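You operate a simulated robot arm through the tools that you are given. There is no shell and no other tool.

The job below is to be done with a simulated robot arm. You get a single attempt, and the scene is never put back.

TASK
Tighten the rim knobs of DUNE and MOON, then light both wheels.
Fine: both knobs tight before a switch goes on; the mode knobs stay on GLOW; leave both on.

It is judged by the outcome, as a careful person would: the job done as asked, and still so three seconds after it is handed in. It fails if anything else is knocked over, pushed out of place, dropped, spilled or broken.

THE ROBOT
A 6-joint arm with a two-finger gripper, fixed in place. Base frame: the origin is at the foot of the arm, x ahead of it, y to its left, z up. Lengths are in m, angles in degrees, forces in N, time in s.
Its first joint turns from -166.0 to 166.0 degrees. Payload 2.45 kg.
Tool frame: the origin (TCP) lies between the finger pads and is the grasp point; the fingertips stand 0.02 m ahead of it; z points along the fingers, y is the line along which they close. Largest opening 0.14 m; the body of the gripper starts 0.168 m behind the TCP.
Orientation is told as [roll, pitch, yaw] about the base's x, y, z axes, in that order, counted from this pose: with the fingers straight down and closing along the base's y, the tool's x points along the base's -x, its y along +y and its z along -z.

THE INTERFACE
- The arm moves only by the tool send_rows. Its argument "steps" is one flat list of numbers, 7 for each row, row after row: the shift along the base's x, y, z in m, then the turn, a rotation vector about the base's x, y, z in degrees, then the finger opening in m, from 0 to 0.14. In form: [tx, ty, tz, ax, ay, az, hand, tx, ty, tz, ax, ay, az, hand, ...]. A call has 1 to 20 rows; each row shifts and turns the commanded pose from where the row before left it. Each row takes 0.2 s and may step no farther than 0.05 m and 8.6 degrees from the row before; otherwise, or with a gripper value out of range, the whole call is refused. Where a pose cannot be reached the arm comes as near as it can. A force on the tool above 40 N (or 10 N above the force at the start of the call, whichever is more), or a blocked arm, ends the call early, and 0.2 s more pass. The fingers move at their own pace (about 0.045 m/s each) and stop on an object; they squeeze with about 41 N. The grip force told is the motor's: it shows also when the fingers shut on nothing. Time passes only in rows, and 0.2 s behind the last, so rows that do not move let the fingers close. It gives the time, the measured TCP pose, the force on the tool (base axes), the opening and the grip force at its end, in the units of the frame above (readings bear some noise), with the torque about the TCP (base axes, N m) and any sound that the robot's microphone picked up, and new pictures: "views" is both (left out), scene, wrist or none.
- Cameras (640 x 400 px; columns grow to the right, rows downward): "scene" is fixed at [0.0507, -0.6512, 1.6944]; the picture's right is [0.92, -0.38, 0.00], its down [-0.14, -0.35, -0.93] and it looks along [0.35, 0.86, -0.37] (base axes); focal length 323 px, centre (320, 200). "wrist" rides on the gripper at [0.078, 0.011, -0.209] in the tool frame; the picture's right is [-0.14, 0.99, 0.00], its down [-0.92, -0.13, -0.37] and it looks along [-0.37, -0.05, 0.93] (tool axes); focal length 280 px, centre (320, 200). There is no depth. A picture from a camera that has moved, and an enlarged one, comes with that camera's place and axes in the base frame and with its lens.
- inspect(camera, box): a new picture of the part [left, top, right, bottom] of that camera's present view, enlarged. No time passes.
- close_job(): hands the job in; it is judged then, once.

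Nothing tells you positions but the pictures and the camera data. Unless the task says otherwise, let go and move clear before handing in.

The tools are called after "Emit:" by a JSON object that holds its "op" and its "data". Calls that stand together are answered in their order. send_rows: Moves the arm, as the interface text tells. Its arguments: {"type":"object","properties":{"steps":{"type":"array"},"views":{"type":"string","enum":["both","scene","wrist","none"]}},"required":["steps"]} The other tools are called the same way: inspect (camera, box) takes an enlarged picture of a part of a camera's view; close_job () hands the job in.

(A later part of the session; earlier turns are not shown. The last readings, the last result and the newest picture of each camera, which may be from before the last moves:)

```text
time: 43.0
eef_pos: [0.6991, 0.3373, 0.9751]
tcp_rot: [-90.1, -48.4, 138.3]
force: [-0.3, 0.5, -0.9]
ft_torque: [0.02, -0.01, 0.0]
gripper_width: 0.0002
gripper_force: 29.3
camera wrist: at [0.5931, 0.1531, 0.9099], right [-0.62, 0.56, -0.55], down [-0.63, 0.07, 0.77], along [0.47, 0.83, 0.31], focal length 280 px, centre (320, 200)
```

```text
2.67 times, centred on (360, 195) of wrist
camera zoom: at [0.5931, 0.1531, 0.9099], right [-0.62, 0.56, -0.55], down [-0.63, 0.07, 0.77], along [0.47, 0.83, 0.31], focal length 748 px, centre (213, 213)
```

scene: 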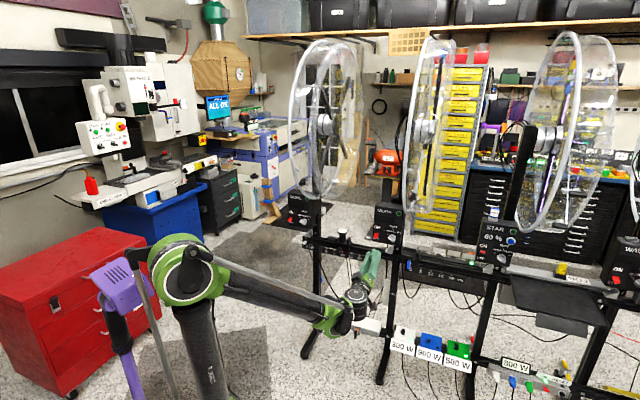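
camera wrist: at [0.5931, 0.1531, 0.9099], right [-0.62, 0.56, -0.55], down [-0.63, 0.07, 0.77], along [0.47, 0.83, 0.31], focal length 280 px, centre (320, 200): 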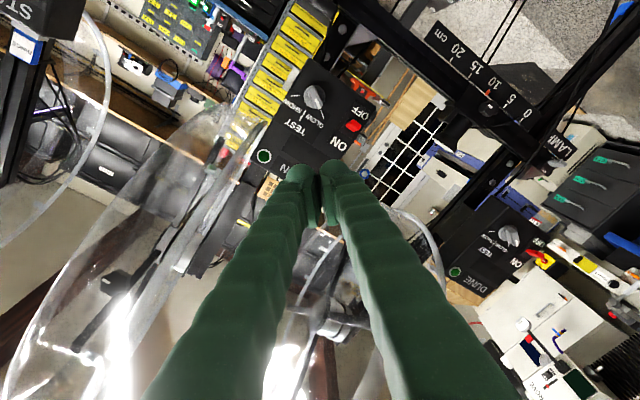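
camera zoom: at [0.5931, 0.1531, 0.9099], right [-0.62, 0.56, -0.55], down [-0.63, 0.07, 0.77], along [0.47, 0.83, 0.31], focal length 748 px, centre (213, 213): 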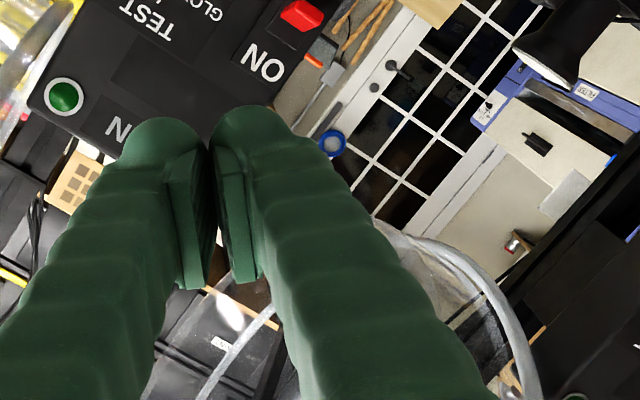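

Emit:
{"op": "inspect", "data": {"camera": "wrist", "box": [280, 70, 400, 145]}}

Emit:
{"op": "inspect", "data": {"camera": "wrist", "box": [470, 215, 566, 275]}}

Emit:
{"op": "inspect", "data": {"camera": "scene", "box": [365, 220, 397, 245]}}

Emit:
{"op": "inspect", "data": {"camera": "scene", "box": [473, 235, 521, 275]}}

```text
5.33 times, centred on (340, 108) of wrist
camera zoom: at [0.5931, 0.1531, 0.9099], right [-0.62, 0.56, -0.55], down [-0.63, 0.07, 0.77], along [0.47, 0.83, 0.31], focal length 1495 px, centre (213, 693)
```

zoom: 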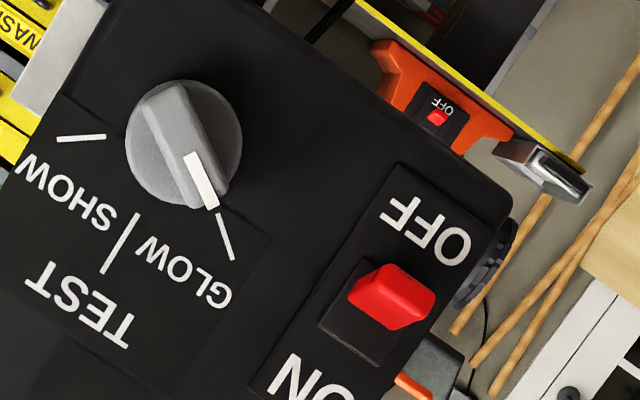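

```text
6.67 times, centred on (518, 245) of wrist
camera zoom: at [0.5931, 0.1531, 0.9099], right [-0.62, 0.56, -0.55], down [-0.63, 0.07, 0.77], along [0.47, 0.83, 0.31], focal length 1869 px, centre (-1000, -100)
```

zoom: 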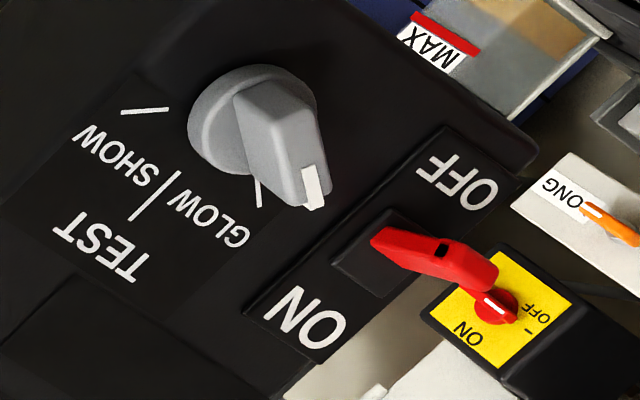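

```text
16.00 times, centred on (381, 232) of scene
camera zoom: at [0.0507, -0.6512, 1.6944], right [0.92, -0.38, 0.0], down [-0.14, -0.35, -0.93], along [0.35, 0.86, -0.37], focal length 5173 px, centre (-656, -320)
```

zoom: 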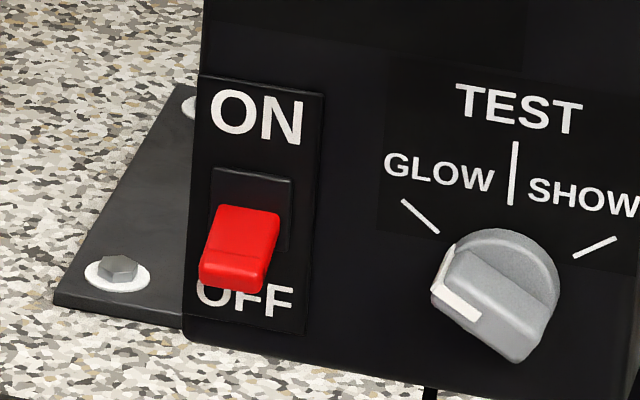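

```text
10.00 times, centred on (497, 255) of scene
camera zoom: at [0.0507, -0.6512, 1.6944], right [0.92, -0.38, 0.0], down [-0.14, -0.35, -0.93], along [0.35, 0.86, -0.37], focal length 3233 px, centre (-1450, -350)
```

zoom: 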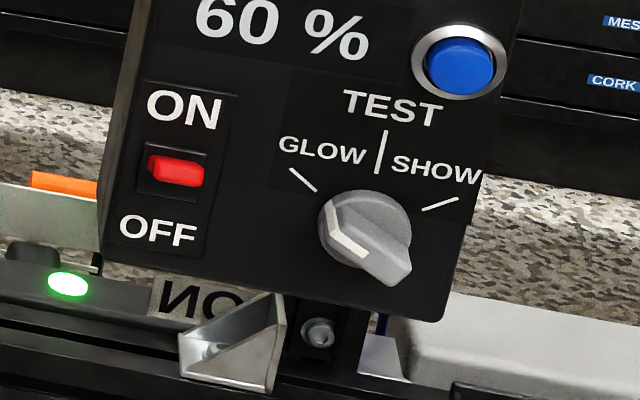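

The switches are paddle levers: down is OFF, and pushing up is ON. Both mode knobs point at GLOW. I'll roll the tool so the camera watches from the side, and bring the closed fingertips in front of and below MOON's lever.

Emit:
{"op": "send_rows", "data": {"steps": [0.0185, 0.0328, -0.018, -5.52, -6.2, 0, 0.0, 0.0185, 0.0328, -0.018, -5.52, -6.2, 0, 0.0, 0.0185, 0.0328, -0.018, -5.52, -6.2, 0, 0.0, 0.0185, 0.0328, -0.018, -5.52, -6.2, 0, 0.0, 0.0185, 0.0328, -0.018, -5.52, -6.2, 0, 0.0], "views": "both"}}

Emit:
{"op": "inspect", "data": {"camera": "wrist", "box": [240, 100, 400, 200]}}

Emit:
{"op": "inspect", "data": {"camera": "scene", "box": [350, 210, 414, 250]}}

```text
time: 44.2
eef_pos: [0.7882, 0.5035, 0.8856]
tcp_rot: [-90.1, -6.8, 138.4]
force: [0.3, 0.6, 0.0]
ft_torque: [0.02, 0.0, -0.01]
gripper_width: 0.0
gripper_force: 29.5
camera wrist: at [0.7081, 0.2978, 0.8657], right [-0.19, 0.17, -0.97], down [-0.92, 0.32, 0.23], along [0.35, 0.93, 0.1], focal length 280 px, centre (320, 200)
```

scene: 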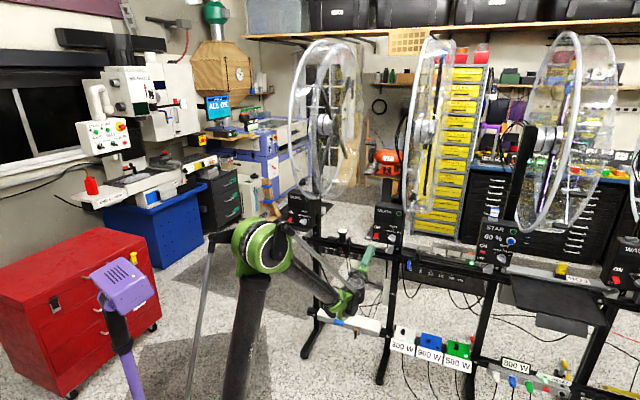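
wrist: 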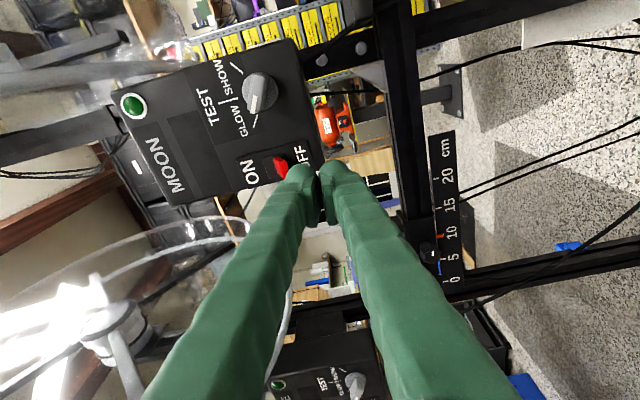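

```text
4.00 times, centred on (320, 150) of wrist
camera zoom: at [0.7081, 0.2978, 0.8657], right [-0.19, 0.17, -0.97], down [-0.92, 0.32, 0.23], along [0.35, 0.93, 0.1], focal length 1122 px, centre (320, 400)
```

zoom: 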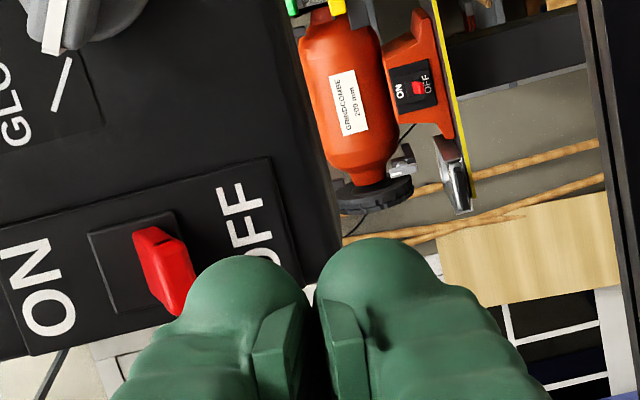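

```text
10.00 times, centred on (382, 230) of scene
camera zoom: at [0.0507, -0.6512, 1.6944], right [0.92, -0.38, 0.0], down [-0.14, -0.35, -0.93], along [0.35, 0.86, -0.37], focal length 3233 px, centre (-300, -100)
```

zoom: 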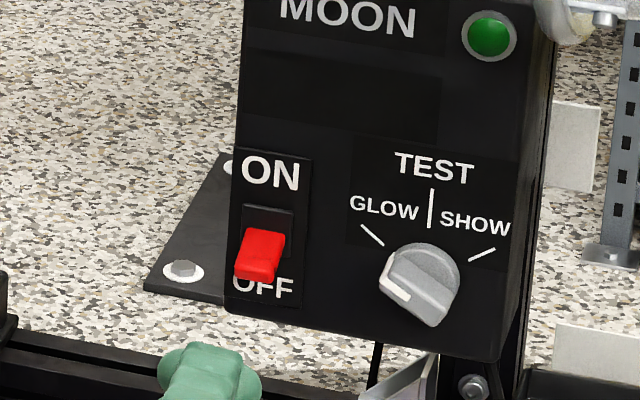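

From the side I see the lever's tip at about z 0.93 and the closed fingers just below it. I'll advance under the lever, leaving a small gap to the panel.

Emit:
{"op": "send_rows", "data": {"steps": [0.0176, 0.0178, 0, 0, 0, 0, 0.0, 0.0176, 0.0178, 0, 0, 0, 0, 0.0, 0.0176, 0.0178, 0, 0, 0, 0, 0.0], "views": "both"}}

Emit:
{"op": "inspect", "data": {"camera": "wrist", "box": [240, 110, 400, 210]}}

Emit:
{"op": "inspect", "data": {"camera": "scene", "box": [350, 210, 414, 250]}}

```text
time: 45.0
eef_pos: [0.8409, 0.5579, 0.8833]
tcp_rot: [-90.3, -6.9, 138.4]
force: [0.1, -0.5, 0.1]
ft_torque: [-0.04, -0.03, -0.03]
gripper_width: 0.0001
gripper_force: 29.6
camera wrist: at [0.7605, 0.3516, 0.863], right [-0.19, 0.17, -0.97], down [-0.92, 0.32, 0.24], along [0.35, 0.93, 0.1], focal length 280 px, centre (320, 200)
```

scene: 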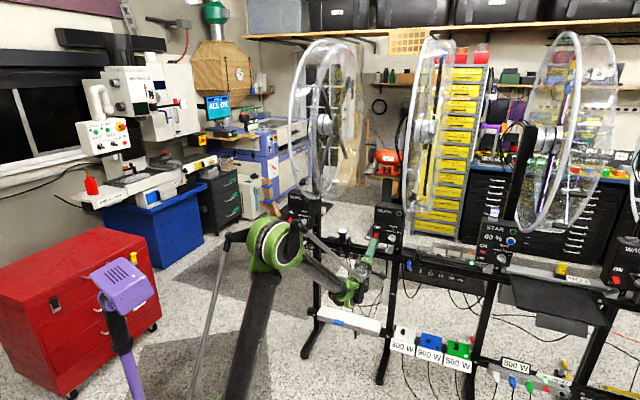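
wrist: 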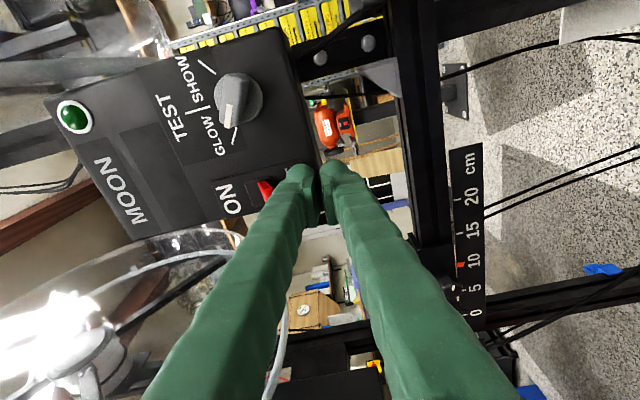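

```text
4.00 times, centred on (320, 160) of wrist
camera zoom: at [0.7605, 0.3516, 0.863], right [-0.19, 0.17, -0.97], down [-0.92, 0.32, 0.24], along [0.35, 0.93, 0.1], focal length 1122 px, centre (320, 360)
```

zoom: 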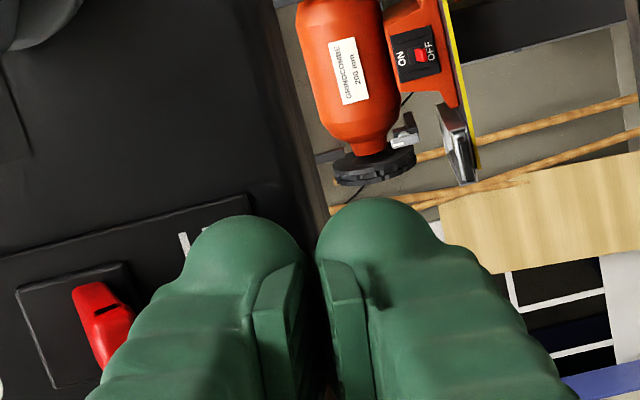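

```text
10.00 times, centred on (382, 230) of scene
camera zoom: at [0.0507, -0.6512, 1.6944], right [0.92, -0.38, 0.0], down [-0.14, -0.35, -0.93], along [0.35, 0.86, -0.37], focal length 3233 px, centre (-300, -100)
```

zoom: 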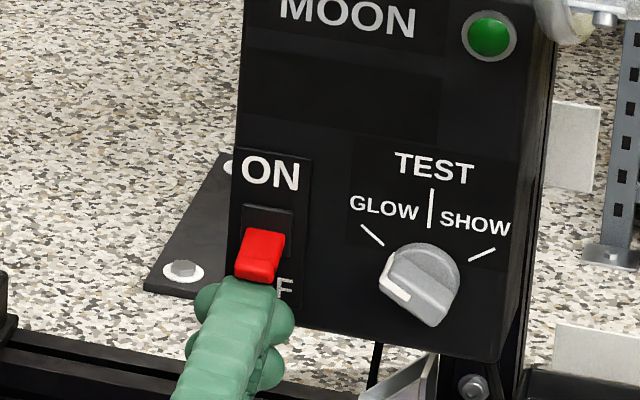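

The fingertips are right below MOON's lever and lined up with it. I'll go 12 mm deeper and then raise to push the lever up.

Emit:
{"op": "send_rows", "data": {"steps": [0.004, 0.0045, 0, 0, 0, 0, 0.0, 0.004, 0.0045, 0, 0, 0, 0, 0.0, 0, 0, 0.01, 0, 0, 0, 0, 0, 0, 0.01, 0, 0, 0, 0, 0, 0, 0.01, 0, 0, 0, 0], "views": "both"}}

Emit:
{"op": "inspect", "data": {"camera": "wrist", "box": [240, 110, 400, 210]}}

Emit:
{"op": "inspect", "data": {"camera": "scene", "box": [350, 210, 414, 250]}}

```text
time: 45.8
eef_pos: [0.848, 0.5663, 0.891]
tcp_rot: [-90.2, -6.9, 138.3]
force: [-2.6, -3.5, -2.2]
ft_torque: [0.02, -0.02, -0.04]
gripper_width: 0.0
gripper_force: 29.8
stopped in row 4: the force on the tool passed its limit at 57 N (the readings are from after the stop); the commanded pose is now the measured one
camera wrist: at [0.7673, 0.3601, 0.8711], right [-0.19, 0.17, -0.97], down [-0.92, 0.32, 0.24], along [0.35, 0.93, 0.1], focal length 280 px, centre (320, 200)
```

scene: 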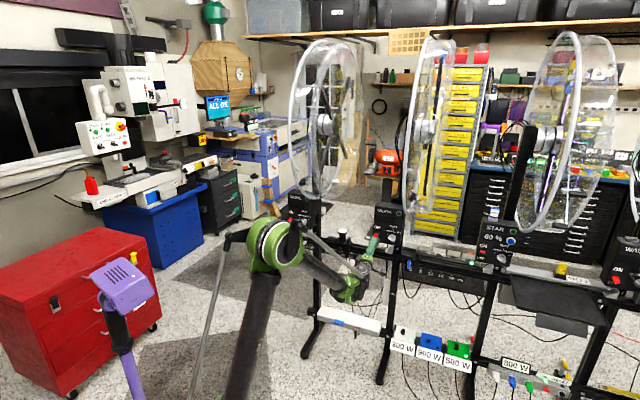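
wrist: 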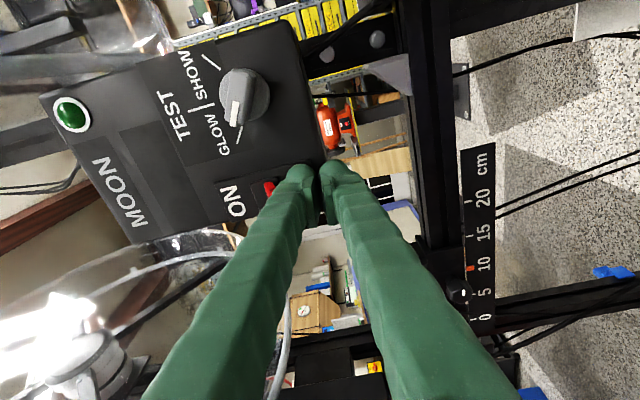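

```text
4.00 times, centred on (320, 160) of wrist
camera zoom: at [0.7673, 0.3601, 0.8711], right [-0.19, 0.17, -0.97], down [-0.92, 0.32, 0.24], along [0.35, 0.93, 0.1], focal length 1122 px, centre (320, 360)
```

zoom: 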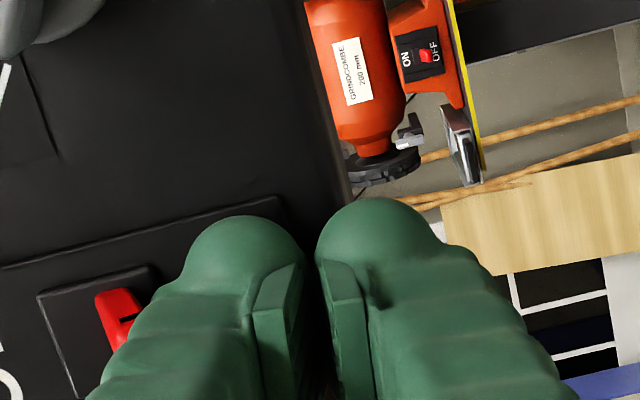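

```text
10.00 times, centred on (382, 230) of scene
camera zoom: at [0.0507, -0.6512, 1.6944], right [0.92, -0.38, 0.0], down [-0.14, -0.35, -0.93], along [0.35, 0.86, -0.37], focal length 3233 px, centre (-300, -100)
```

zoom: 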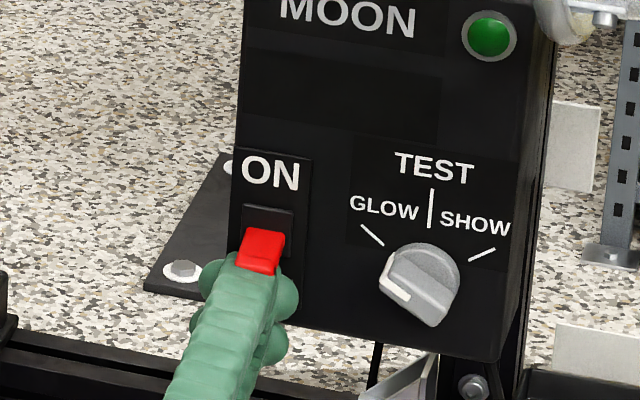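

The fingertips touched the panel and the arm stopped; nothing shifted. I'll back off 4 mm and raise gently.

Emit:
{"op": "send_rows", "data": {"steps": [-0.0033, -0.0037, 0, 0, 0, 0, 0.0, 0, 0, 0.007, 0, 0, 0, 0, 0, 0, 0.007, 0, 0, 0, 0], "views": "none"}}

Emit:
{"op": "inspect", "data": {"camera": "wrist", "box": [240, 110, 400, 210]}}

Emit:
{"op": "inspect", "data": {"camera": "scene", "box": [350, 210, 414, 250]}}

```text
time: 46.6
eef_pos: [0.8441, 0.5633, 0.9049]
tcp_rot: [-90.1, -6.9, 138.2]
force: [0.1, 0.3, 0.4]
ft_torque: [-0.02, -0.02, 0.05]
gripper_width: 0.0001
gripper_force: 29.4
```

```text
4.00 times, centred on (320, 160) of wrist
camera zoom: at [0.7631, 0.3575, 0.8846], right [-0.19, 0.17, -0.97], down [-0.92, 0.32, 0.24], along [0.35, 0.93, 0.1], focal length 1122 px, centre (320, 360)
```

zoom: 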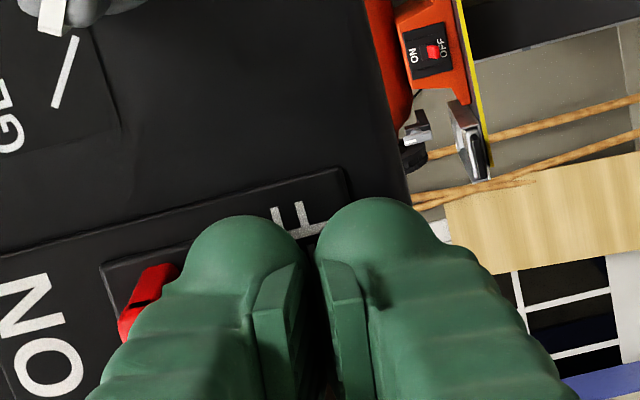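

```text
10.00 times, centred on (382, 230) of scene
camera zoom: at [0.0507, -0.6512, 1.6944], right [0.92, -0.38, 0.0], down [-0.14, -0.35, -0.93], along [0.35, 0.86, -0.37], focal length 3233 px, centre (-300, -100)
```

zoom: 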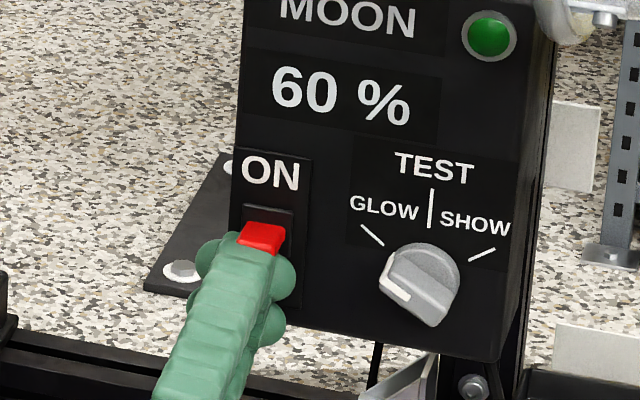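

MOON's display now reads "60 %", so its lever has flipped to ON. I'll back straight out.

Emit:
{"op": "send_rows", "data": {"steps": [-0.008, -0.009, -0.004, 0, 0, 0, 0.0, -0.0266, -0.0299, -0.004, 0, 0, 0, 0.0, -0.0266, -0.0299, 0, 0, 0, 0, 0.0, -0.0266, -0.0299, 0, 0, 0, 0, 0.0, -0.0266, -0.0299, 0, 0, 0, 0, 0.0], "views": "both"}}

Emit:
{"op": "inspect", "data": {"camera": "scene", "box": [350, 210, 414, 250]}}

Emit:
{"op": "inspect", "data": {"camera": "scene", "box": [270, 20, 640, 250]}}

```text
time: 47.8
eef_pos: [0.7297, 0.4341, 0.8964]
tcp_rot: [-90.2, -6.9, 138.3]
force: [-0.2, -0.5, 0.1]
ft_torque: [-0.01, -0.01, 0.03]
gripper_width: 0.0
gripper_force: 29.6
camera wrist: at [0.6497, 0.228, 0.8767], right [-0.19, 0.17, -0.97], down [-0.92, 0.32, 0.24], along [0.35, 0.93, 0.1], focal length 280 px, centre (320, 200)
```

scene: 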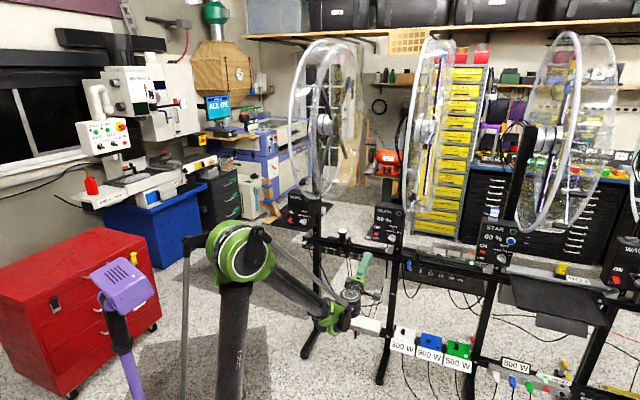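
wrist: 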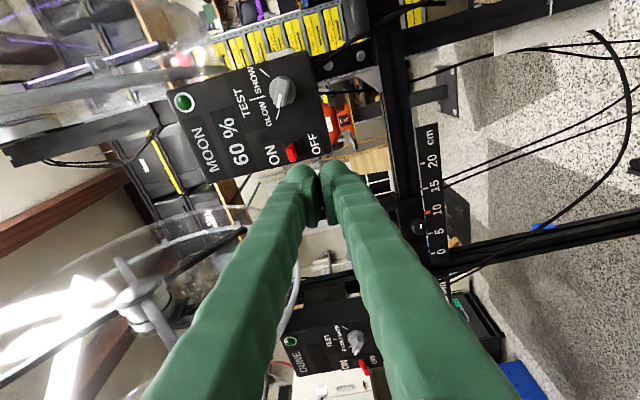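

```text
10.00 times, centred on (382, 230) of scene
camera zoom: at [0.0507, -0.6512, 1.6944], right [0.92, -0.38, 0.0], down [-0.14, -0.35, -0.93], along [0.35, 0.86, -0.37], focal length 3233 px, centre (-300, -100)
```

zoom: 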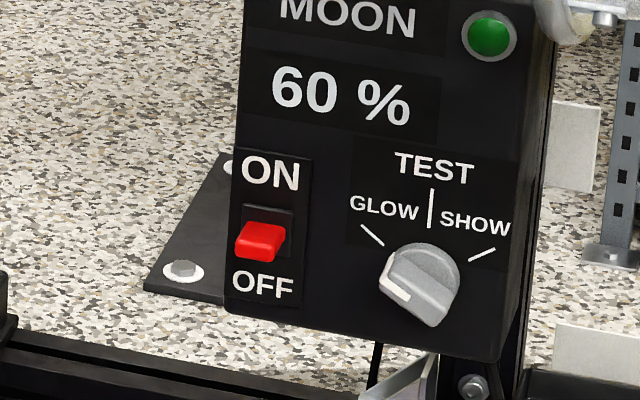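

```text
1.73 times, centred on (455, 135) of scene
camera zoom: at [0.0507, -0.6512, 1.6944], right [0.92, -0.38, 0.0], down [-0.14, -0.35, -0.93], along [0.35, 0.86, -0.37], focal length 559 px, centre (86, 312)
```

zoom: 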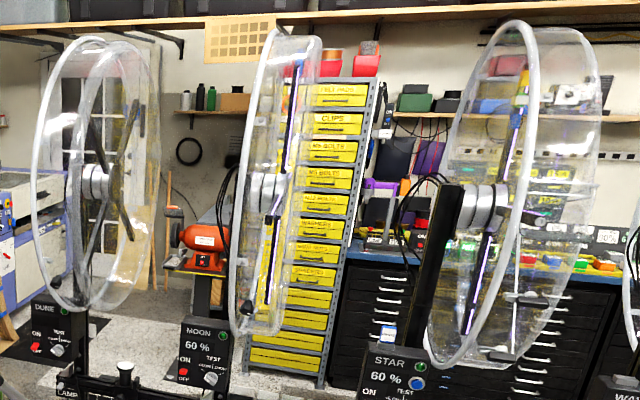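

MOON is on, with its lever up and its mode knob still at GLOW. Next I'll traverse along the rail toward DUNE's box at the same distance.

Emit:
{"op": "send_rows", "data": {"steps": [-0.0339, 0.0337, 0, 0, 0, 0, 0.0, -0.0339, 0.0337, 0, 0, 0, 0, 0.0, -0.0339, 0.0337, 0, 0, 0, 0, 0.0, -0.0339, 0.0337, 0, 0, 0, 0, 0.0], "views": "scene"}}

```text
time: 48.8
eef_pos: [0.5927, 0.5694, 0.8971]
tcp_rot: [-90.1, -6.7, 138.3]
force: [0.9, -0.2, -0.5]
ft_torque: [0.02, -0.01, 0.0]
gripper_width: 0.0
gripper_force: 29.7
```

scene: 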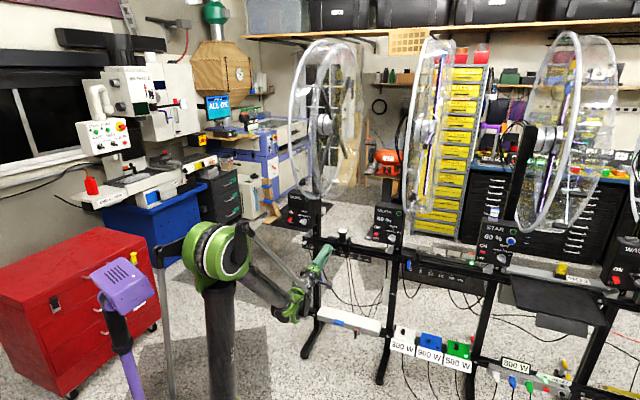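

Free so far. Continuing the traverse.

Emit:
{"op": "send_rows", "data": {"steps": [-0.0339, 0.0337, 0, 0, 0, 0, 0.0, -0.0339, 0.0337, 0, 0, 0, 0, 0.0, -0.0339, 0.0337, 0, 0, 0, 0, 0.0, -0.0339, 0.0337, 0, 0, 0, 0, 0.0], "views": "scene"}}

```text
time: 49.8
eef_pos: [0.4604, 0.7069, 0.8969]
tcp_rot: [-90.2, -7.0, 138.3]
force: [0.6, -0.5, 0.2]
ft_torque: [-0.02, 0.0, -0.01]
gripper_width: 0.0002
gripper_force: 29.7
```

scene: 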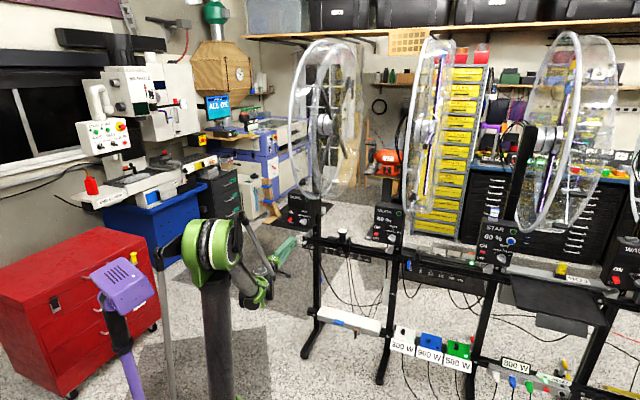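

No limits hit. Moving to the spot in front of and below DUNE's lever.

Emit:
{"op": "send_rows", "data": {"steps": [-0.0037, 0.0445, -0.0038, 0, 0, 0, 0.0, -0.0037, 0.0445, -0.0038, 0, 0, 0, 0.0, -0.0037, 0.0445, -0.0038, 0, 0, 0, 0.0], "views": "both"}}

Emit:
{"op": "inspect", "data": {"camera": "wrist", "box": [240, 100, 400, 200]}}

Emit:
{"op": "inspect", "data": {"camera": "scene", "box": [268, 205, 332, 245]}}

```text
time: 50.6
eef_pos: [0.4498, 0.8378, 0.8863]
tcp_rot: [-90.1, -6.8, 138.4]
force: [0.7, 0.1, 0.2]
ft_torque: [-0.03, 0.01, 0.06]
gripper_width: 0.0002
gripper_force: 29.4
camera wrist: at [0.3679, 0.6316, 0.8668], right [-0.19, 0.17, -0.97], down [-0.92, 0.32, 0.24], along [0.35, 0.93, 0.1], focal length 280 px, centre (320, 200)
```

scene: 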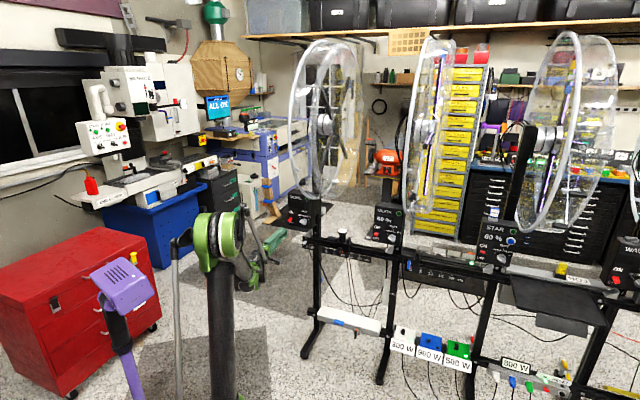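
wrist: 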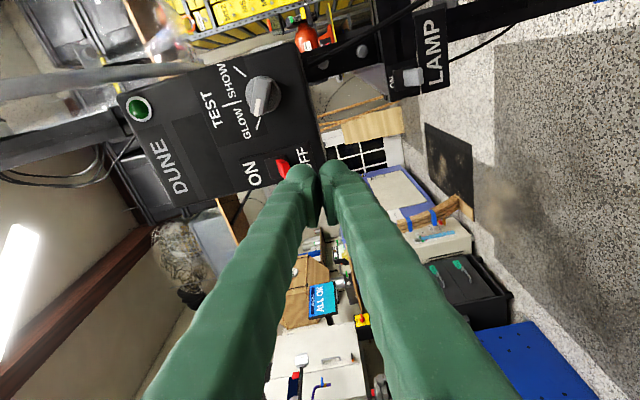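

```text
4.00 times, centred on (320, 150) of wrist
camera zoom: at [0.3679, 0.6316, 0.8668], right [-0.19, 0.17, -0.97], down [-0.92, 0.32, 0.24], along [0.35, 0.93, 0.1], focal length 1122 px, centre (320, 400)
```

zoom: 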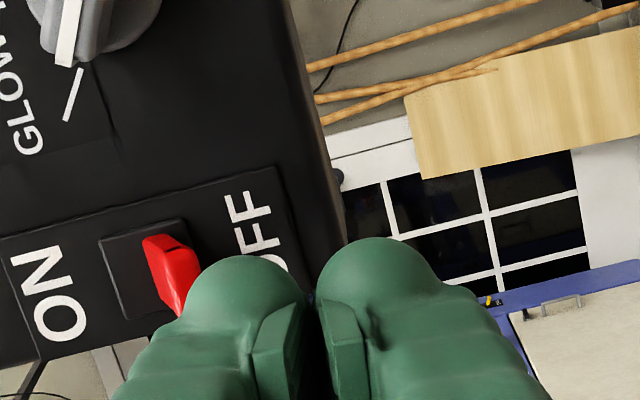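

```text
10.00 times, centred on (300, 225) of scene
camera zoom: at [0.0507, -0.6512, 1.6944], right [0.92, -0.38, 0.0], down [-0.14, -0.35, -0.93], along [0.35, 0.86, -0.37], focal length 3233 px, centre (520, -50)
```

zoom: 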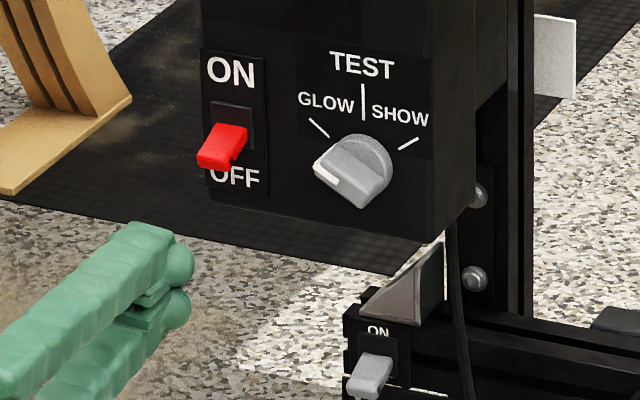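

The view matches MOON's almost exactly. Advancing under DUNE's lever.

Emit:
{"op": "send_rows", "data": {"steps": [0.0175, 0.0205, -0.001, 0, 0, 0, 0.0, 0.0175, 0.0205, -0.001, 0, 0, 0, 0.0, 0.0175, 0.0205, -0.001, 0, 0, 0, 0.0, 0, 0, 0, 0, 0, 0, 0], "views": "none"}}

Emit:
{"op": "inspect", "data": {"camera": "wrist", "box": [240, 110, 400, 210]}}

Emit:
{"op": "inspect", "data": {"camera": "scene", "box": [268, 205, 332, 245]}}

```text
time: 51.6
eef_pos: [0.5021, 0.8987, 0.8807]
tcp_rot: [-90.2, -6.8, 138.4]
force: [-1.1, 0.0, -0.1]
ft_torque: [0.02, 0.02, -0.01]
gripper_width: 0.0001
gripper_force: 29.0
```

```text
4.00 times, centred on (320, 160) of wrist
camera zoom: at [0.4212, 0.6921, 0.8602], right [-0.19, 0.17, -0.97], down [-0.92, 0.32, 0.24], along [0.35, 0.93, 0.1], focal length 1122 px, centre (320, 360)
```

zoom: 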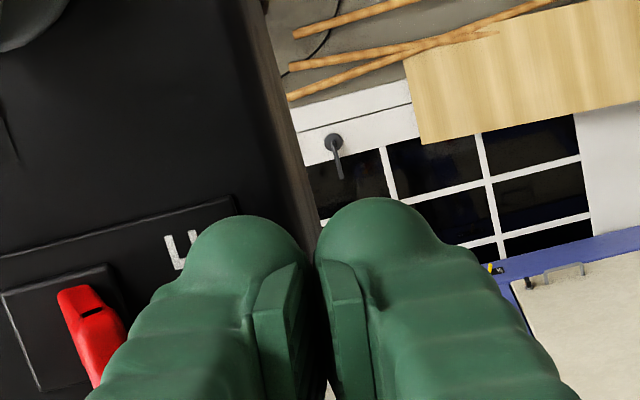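

```text
10.00 times, centred on (300, 225) of scene
camera zoom: at [0.0507, -0.6512, 1.6944], right [0.92, -0.38, 0.0], down [-0.14, -0.35, -0.93], along [0.35, 0.86, -0.37], focal length 3233 px, centre (520, -50)
```

zoom: 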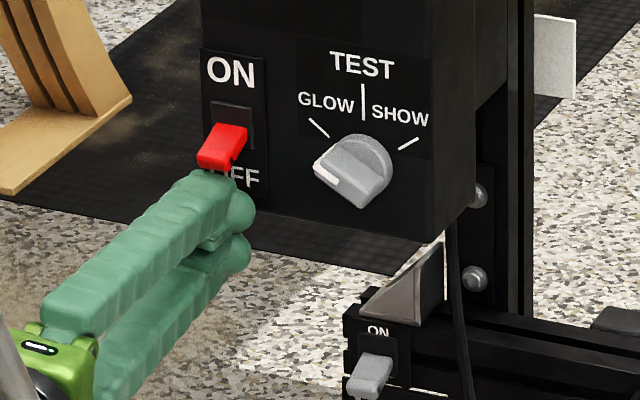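

The fingertips are under DUNE's lever, not touching the panel. Raising in small steps.

Emit:
{"op": "send_rows", "data": {"steps": [0, 0, 0.008, 0, 0, 0, 0, 0, 0, 0.008, 0, 0, 0, 0, 0, 0, 0.008, 0, 0, 0, 0], "views": "none"}}

Emit:
{"op": "inspect", "data": {"camera": "scene", "box": [268, 205, 332, 245]}}

Emit:
{"op": "inspect", "data": {"camera": "wrist", "box": [240, 110, 400, 210]}}

```text
time: 52.4
eef_pos: [0.5002, 0.8986, 0.9062]
tcp_rot: [-90.2, -6.9, 138.4]
force: [-0.3, -0.2, -0.3]
ft_torque: [0.02, 0.01, 0.02]
gripper_width: 0.0001
gripper_force: 29.4
```

```text
10.00 times, centred on (300, 225) of scene
camera zoom: at [0.0507, -0.6512, 1.6944], right [0.92, -0.38, 0.0], down [-0.14, -0.35, -0.93], along [0.35, 0.86, -0.37], focal length 3233 px, centre (520, -50)
```

zoom: 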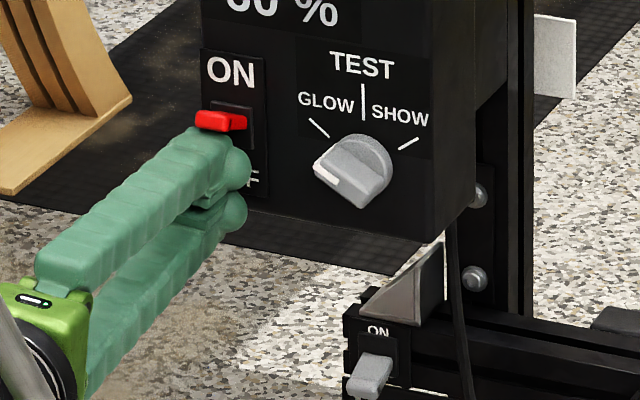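

```text
4.00 times, centred on (320, 160) of wrist
camera zoom: at [0.4199, 0.6925, 0.8863], right [-0.19, 0.17, -0.97], down [-0.92, 0.32, 0.24], along [0.35, 0.93, 0.1], focal length 1122 px, centre (320, 360)
```

zoom: 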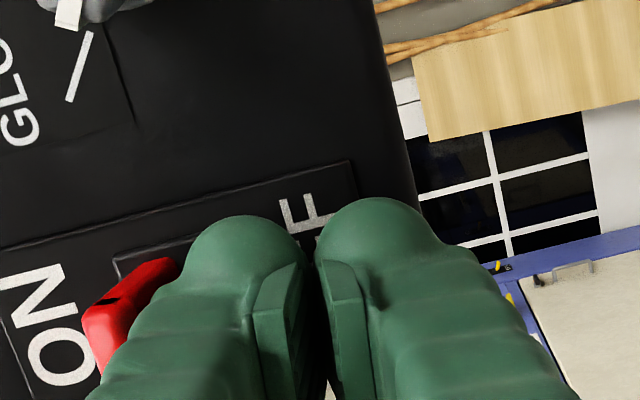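

DUNE's lever is up and its display has lit. I'll back out slightly downward and then straight away.

Emit:
{"op": "send_rows", "data": {"steps": [-0.006, -0.007, -0.005, 0, 0, 0, 0.0, -0.02, -0.0225, -0.004, 0, 0, 0, 0.0, -0.0266, -0.0299, 0, 0, 0, 0, 0.0, -0.0266, -0.0299, 0, 0, 0, 0, 0.0, -0.0266, -0.0299, 0, 0, 0, 0, 0.0, -0.0266, -0.0299, 0, 0, 0, 0, 0.0, -0.0266, -0.0299, 0, 0, 0, 0, 0.0], "views": "both"}}

Emit:
{"op": "inspect", "data": {"camera": "scene", "box": [270, 190, 350, 250]}}

Emit:
{"op": "inspect", "data": {"camera": "scene", "box": [360, 190, 440, 250]}}

Emit:
{"op": "inspect", "data": {"camera": "scene", "box": [270, 20, 640, 250]}}

Emit:
{"op": "inspect", "data": {"camera": "scene", "box": [460, 190, 640, 302]}}

```text
time: 54.0
eef_pos: [0.3419, 0.7193, 0.8959]
tcp_rot: [-90.2, -6.9, 138.3]
force: [0.3, 0.4, 1.2]
ft_torque: [-0.02, 0.01, 0.0]
gripper_width: 0.0
gripper_force: 29.3
camera wrist: at [0.2615, 0.5139, 0.8756], right [-0.19, 0.17, -0.97], down [-0.92, 0.32, 0.24], along [0.35, 0.93, 0.1], focal length 280 px, centre (320, 200)
```

scene: 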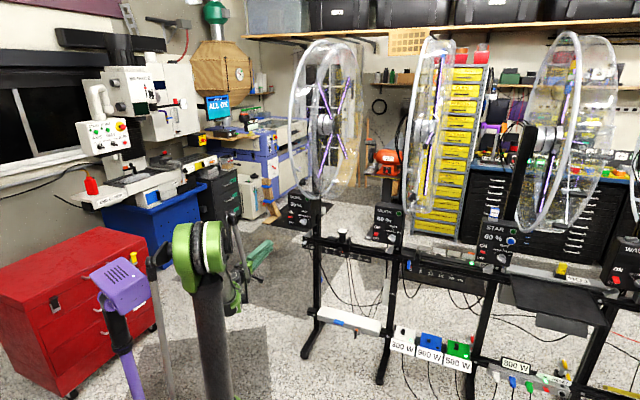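
wrist: 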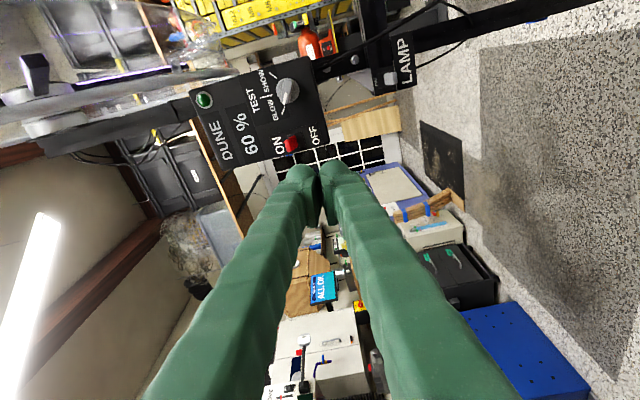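

```text
6.67 times, centred on (310, 220) of scene
camera zoom: at [0.0507, -0.6512, 1.6944], right [0.92, -0.38, 0.0], down [-0.14, -0.35, -0.93], along [0.35, 0.86, -0.37], focal length 2155 px, centre (387, 67)
```

zoom: 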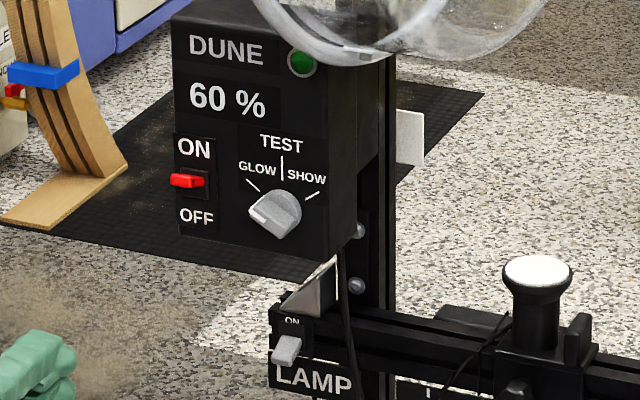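

```text
6.67 times, centred on (400, 220) of scene
camera zoom: at [0.0507, -0.6512, 1.6944], right [0.92, -0.38, 0.0], down [-0.14, -0.35, -0.93], along [0.35, 0.86, -0.37], focal length 2155 px, centre (-213, 67)
```

zoom: 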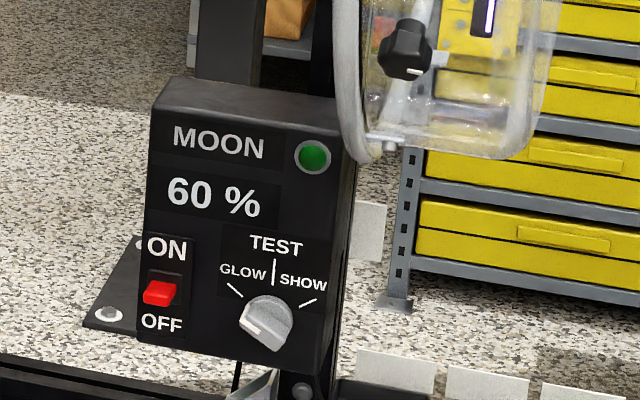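

```text
1.73 times, centred on (455, 135) of scene
camera zoom: at [0.0507, -0.6512, 1.6944], right [0.92, -0.38, 0.0], down [-0.14, -0.35, -0.93], along [0.35, 0.86, -0.37], focal length 559 px, centre (86, 312)
```

zoom: 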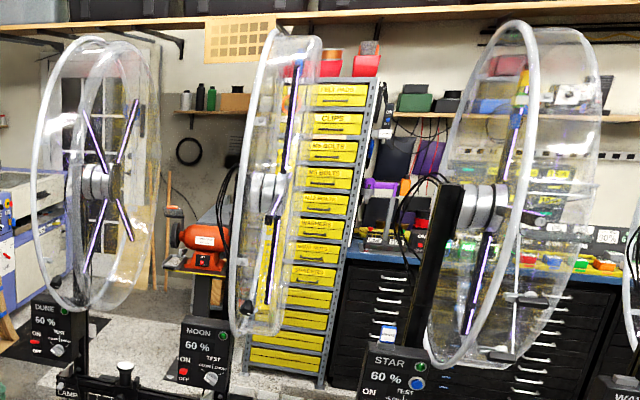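

```text
3.56 times, centred on (550, 246) of scene
camera zoom: at [0.0507, -0.6512, 1.6944], right [0.92, -0.38, 0.0], down [-0.14, -0.35, -0.93], along [0.35, 0.86, -0.37], focal length 1150 px, centre (-498, 36)
```

zoom: 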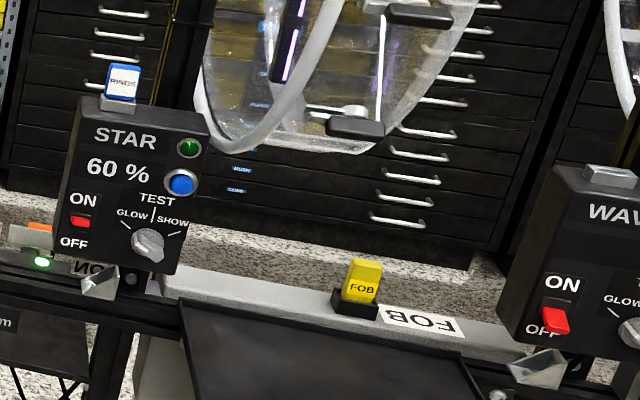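

Both displays read "60 %" and both wheels glow. I'll compare the two levers closely to make sure MOON's is fully up.

Emit:
{"op": "inspect", "data": {"camera": "scene", "box": [365, 220, 397, 245]}}

Emit:
{"op": "inspect", "data": {"camera": "scene", "box": [280, 208, 312, 233]}}

Emit:
{"op": "inspect", "data": {"camera": "scene", "box": [470, 240, 502, 265]}}

Emit:
{"op": "inspect", "data": {"camera": "scene", "box": [600, 260, 640, 290]}}

```text
16.00 times, centred on (381, 232) of scene
camera zoom: at [0.0507, -0.6512, 1.6944], right [0.92, -0.38, 0.0], down [-0.14, -0.35, -0.93], along [0.35, 0.86, -0.37], focal length 5173 px, centre (-656, -320)
```

zoom: 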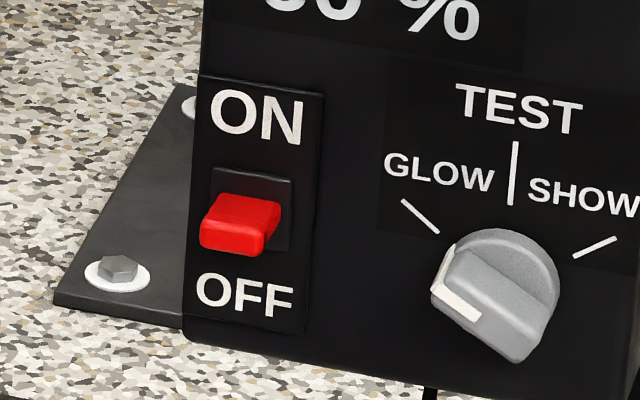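

```text
16.00 times, centred on (296, 220) of scene
camera zoom: at [0.0507, -0.6512, 1.6944], right [0.92, -0.38, 0.0], down [-0.14, -0.35, -0.93], along [0.35, 0.86, -0.37], focal length 5173 px, centre (704, -128)
```

zoom: 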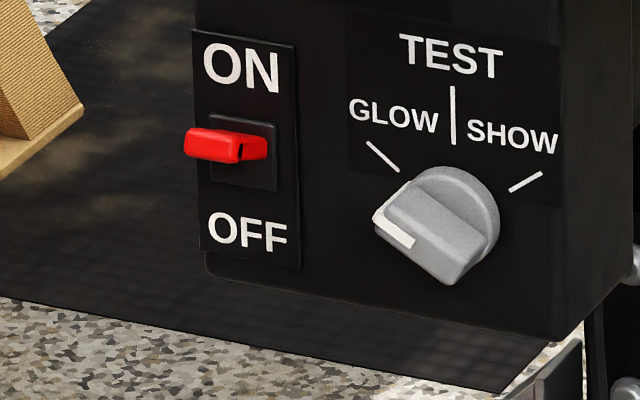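

```text
16.00 times, centred on (486, 252) of scene
camera zoom: at [0.0507, -0.6512, 1.6944], right [0.92, -0.38, 0.0], down [-0.14, -0.35, -0.93], along [0.35, 0.86, -0.37], focal length 5173 px, centre (-2336, -640)
```

zoom: 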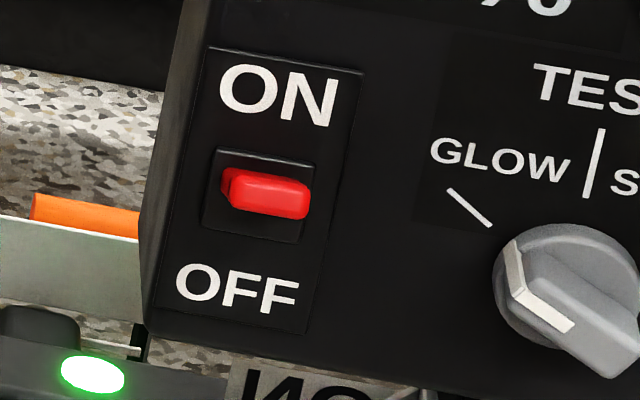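

```text
13.33 times, centred on (620, 275) of scene
camera zoom: at [0.0507, -0.6512, 1.6944], right [0.92, -0.38, 0.0], down [-0.14, -0.35, -0.93], along [0.35, 0.86, -0.37], focal length 4311 px, centre (-3680, -800)
```

zoom: 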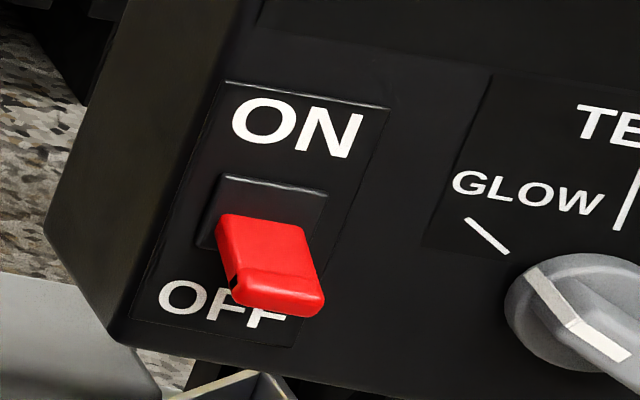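

MOON's lever is only about halfway up, less than DUNE's and STAR's, although its display is on. I'll go back and push it fully up so it stays on.

Emit:
{"op": "send_rows", "data": {"steps": [0.0388, -0.0285, 0, 0, 0, 0, 0.0, 0.0388, -0.0285, 0, 0, 0, 0, 0.0, 0.0388, -0.0285, 0, 0, 0, 0, 0.0, 0.0388, -0.0285, 0, 0, 0, 0, 0.0, 0.0388, -0.0285, 0, 0, 0, 0, 0.0, 0.0388, -0.0285, 0, 0, 0, 0, 0.0, 0.0388, -0.0285, 0, 0, 0, 0, 0.0, 0.0388, -0.0285, 0, 0, 0, 0, 0.0, 0.0388, -0.0285, 0, 0, 0, 0, 0.0, 0.0388, -0.0285, 0, 0, 0, 0, 0.0], "views": "scene"}}

```text
time: 56.2
eef_pos: [0.7289, 0.4371, 0.8964]
tcp_rot: [-90.2, -6.9, 138.4]
force: [-0.7, -0.6, -0.7]
ft_torque: [-0.01, -0.01, -0.01]
gripper_width: 0.0
gripper_force: 29.7
```

scene: 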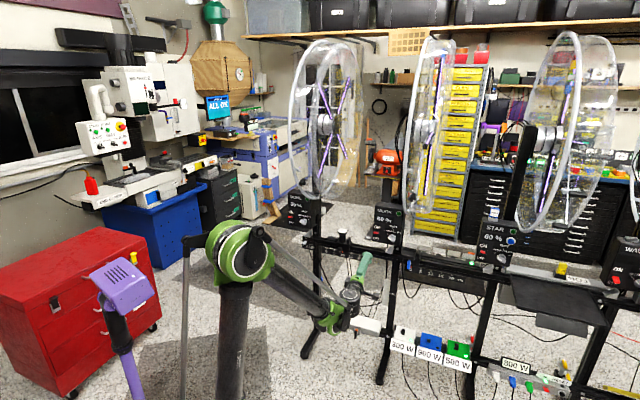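

Back in front of MOON. Approaching under the lever again, keeping low.

Emit:
{"op": "send_rows", "data": {"steps": [0.0286, 0.0313, -0.003, 0, 0, 0, 0.0, 0.0286, 0.0313, -0.003, 0, 0, 0, 0.0, 0.0286, 0.0313, -0.001, 0, 0, 0, 0.0, 0.027, 0.0295, 0, 0, 0, 0, 0.0, 0, 0, 0, 0, 0, 0, 0], "views": "none"}}

Emit:
{"op": "inspect", "data": {"camera": "scene", "box": [365, 220, 397, 245]}}

Emit:
{"op": "inspect", "data": {"camera": "wrist", "box": [240, 110, 400, 210]}}

```text
time: 57.4
eef_pos: [0.8417, 0.5577, 0.8911]
tcp_rot: [-90.2, -6.8, 138.2]
force: [0.1, 0.1, 0.5]
ft_torque: [0.02, -0.01, -0.01]
gripper_width: 0.0
gripper_force: 29.3
```

```text
16.00 times, centred on (381, 232) of scene
camera zoom: at [0.0507, -0.6512, 1.6944], right [0.92, -0.38, 0.0], down [-0.14, -0.35, -0.93], along [0.35, 0.86, -0.37], focal length 5173 px, centre (-656, -320)
```

zoom: 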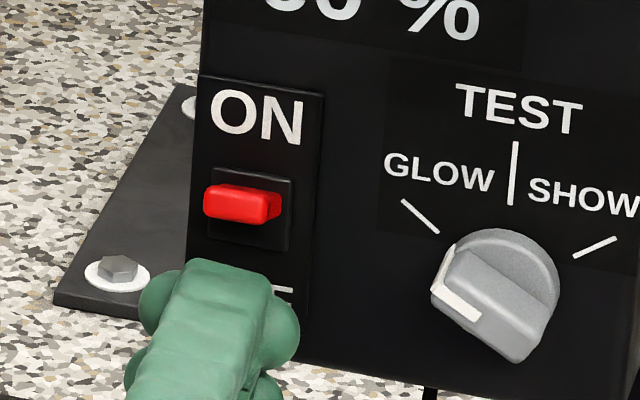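

```text
4.00 times, centred on (320, 160) of wrist
camera zoom: at [0.7617, 0.3521, 0.8706], right [-0.19, 0.17, -0.97], down [-0.92, 0.32, 0.24], along [0.35, 0.93, 0.1], focal length 1122 px, centre (320, 360)
```

zoom: 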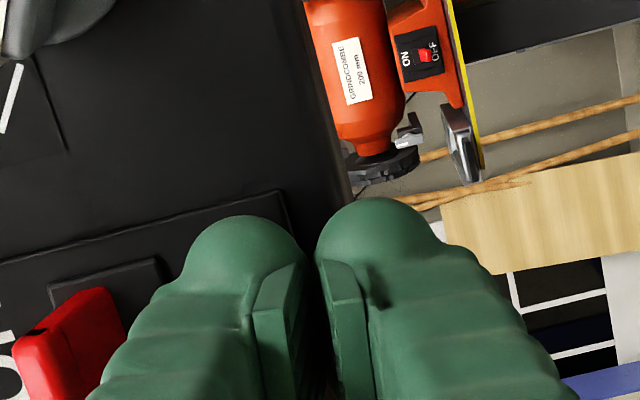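

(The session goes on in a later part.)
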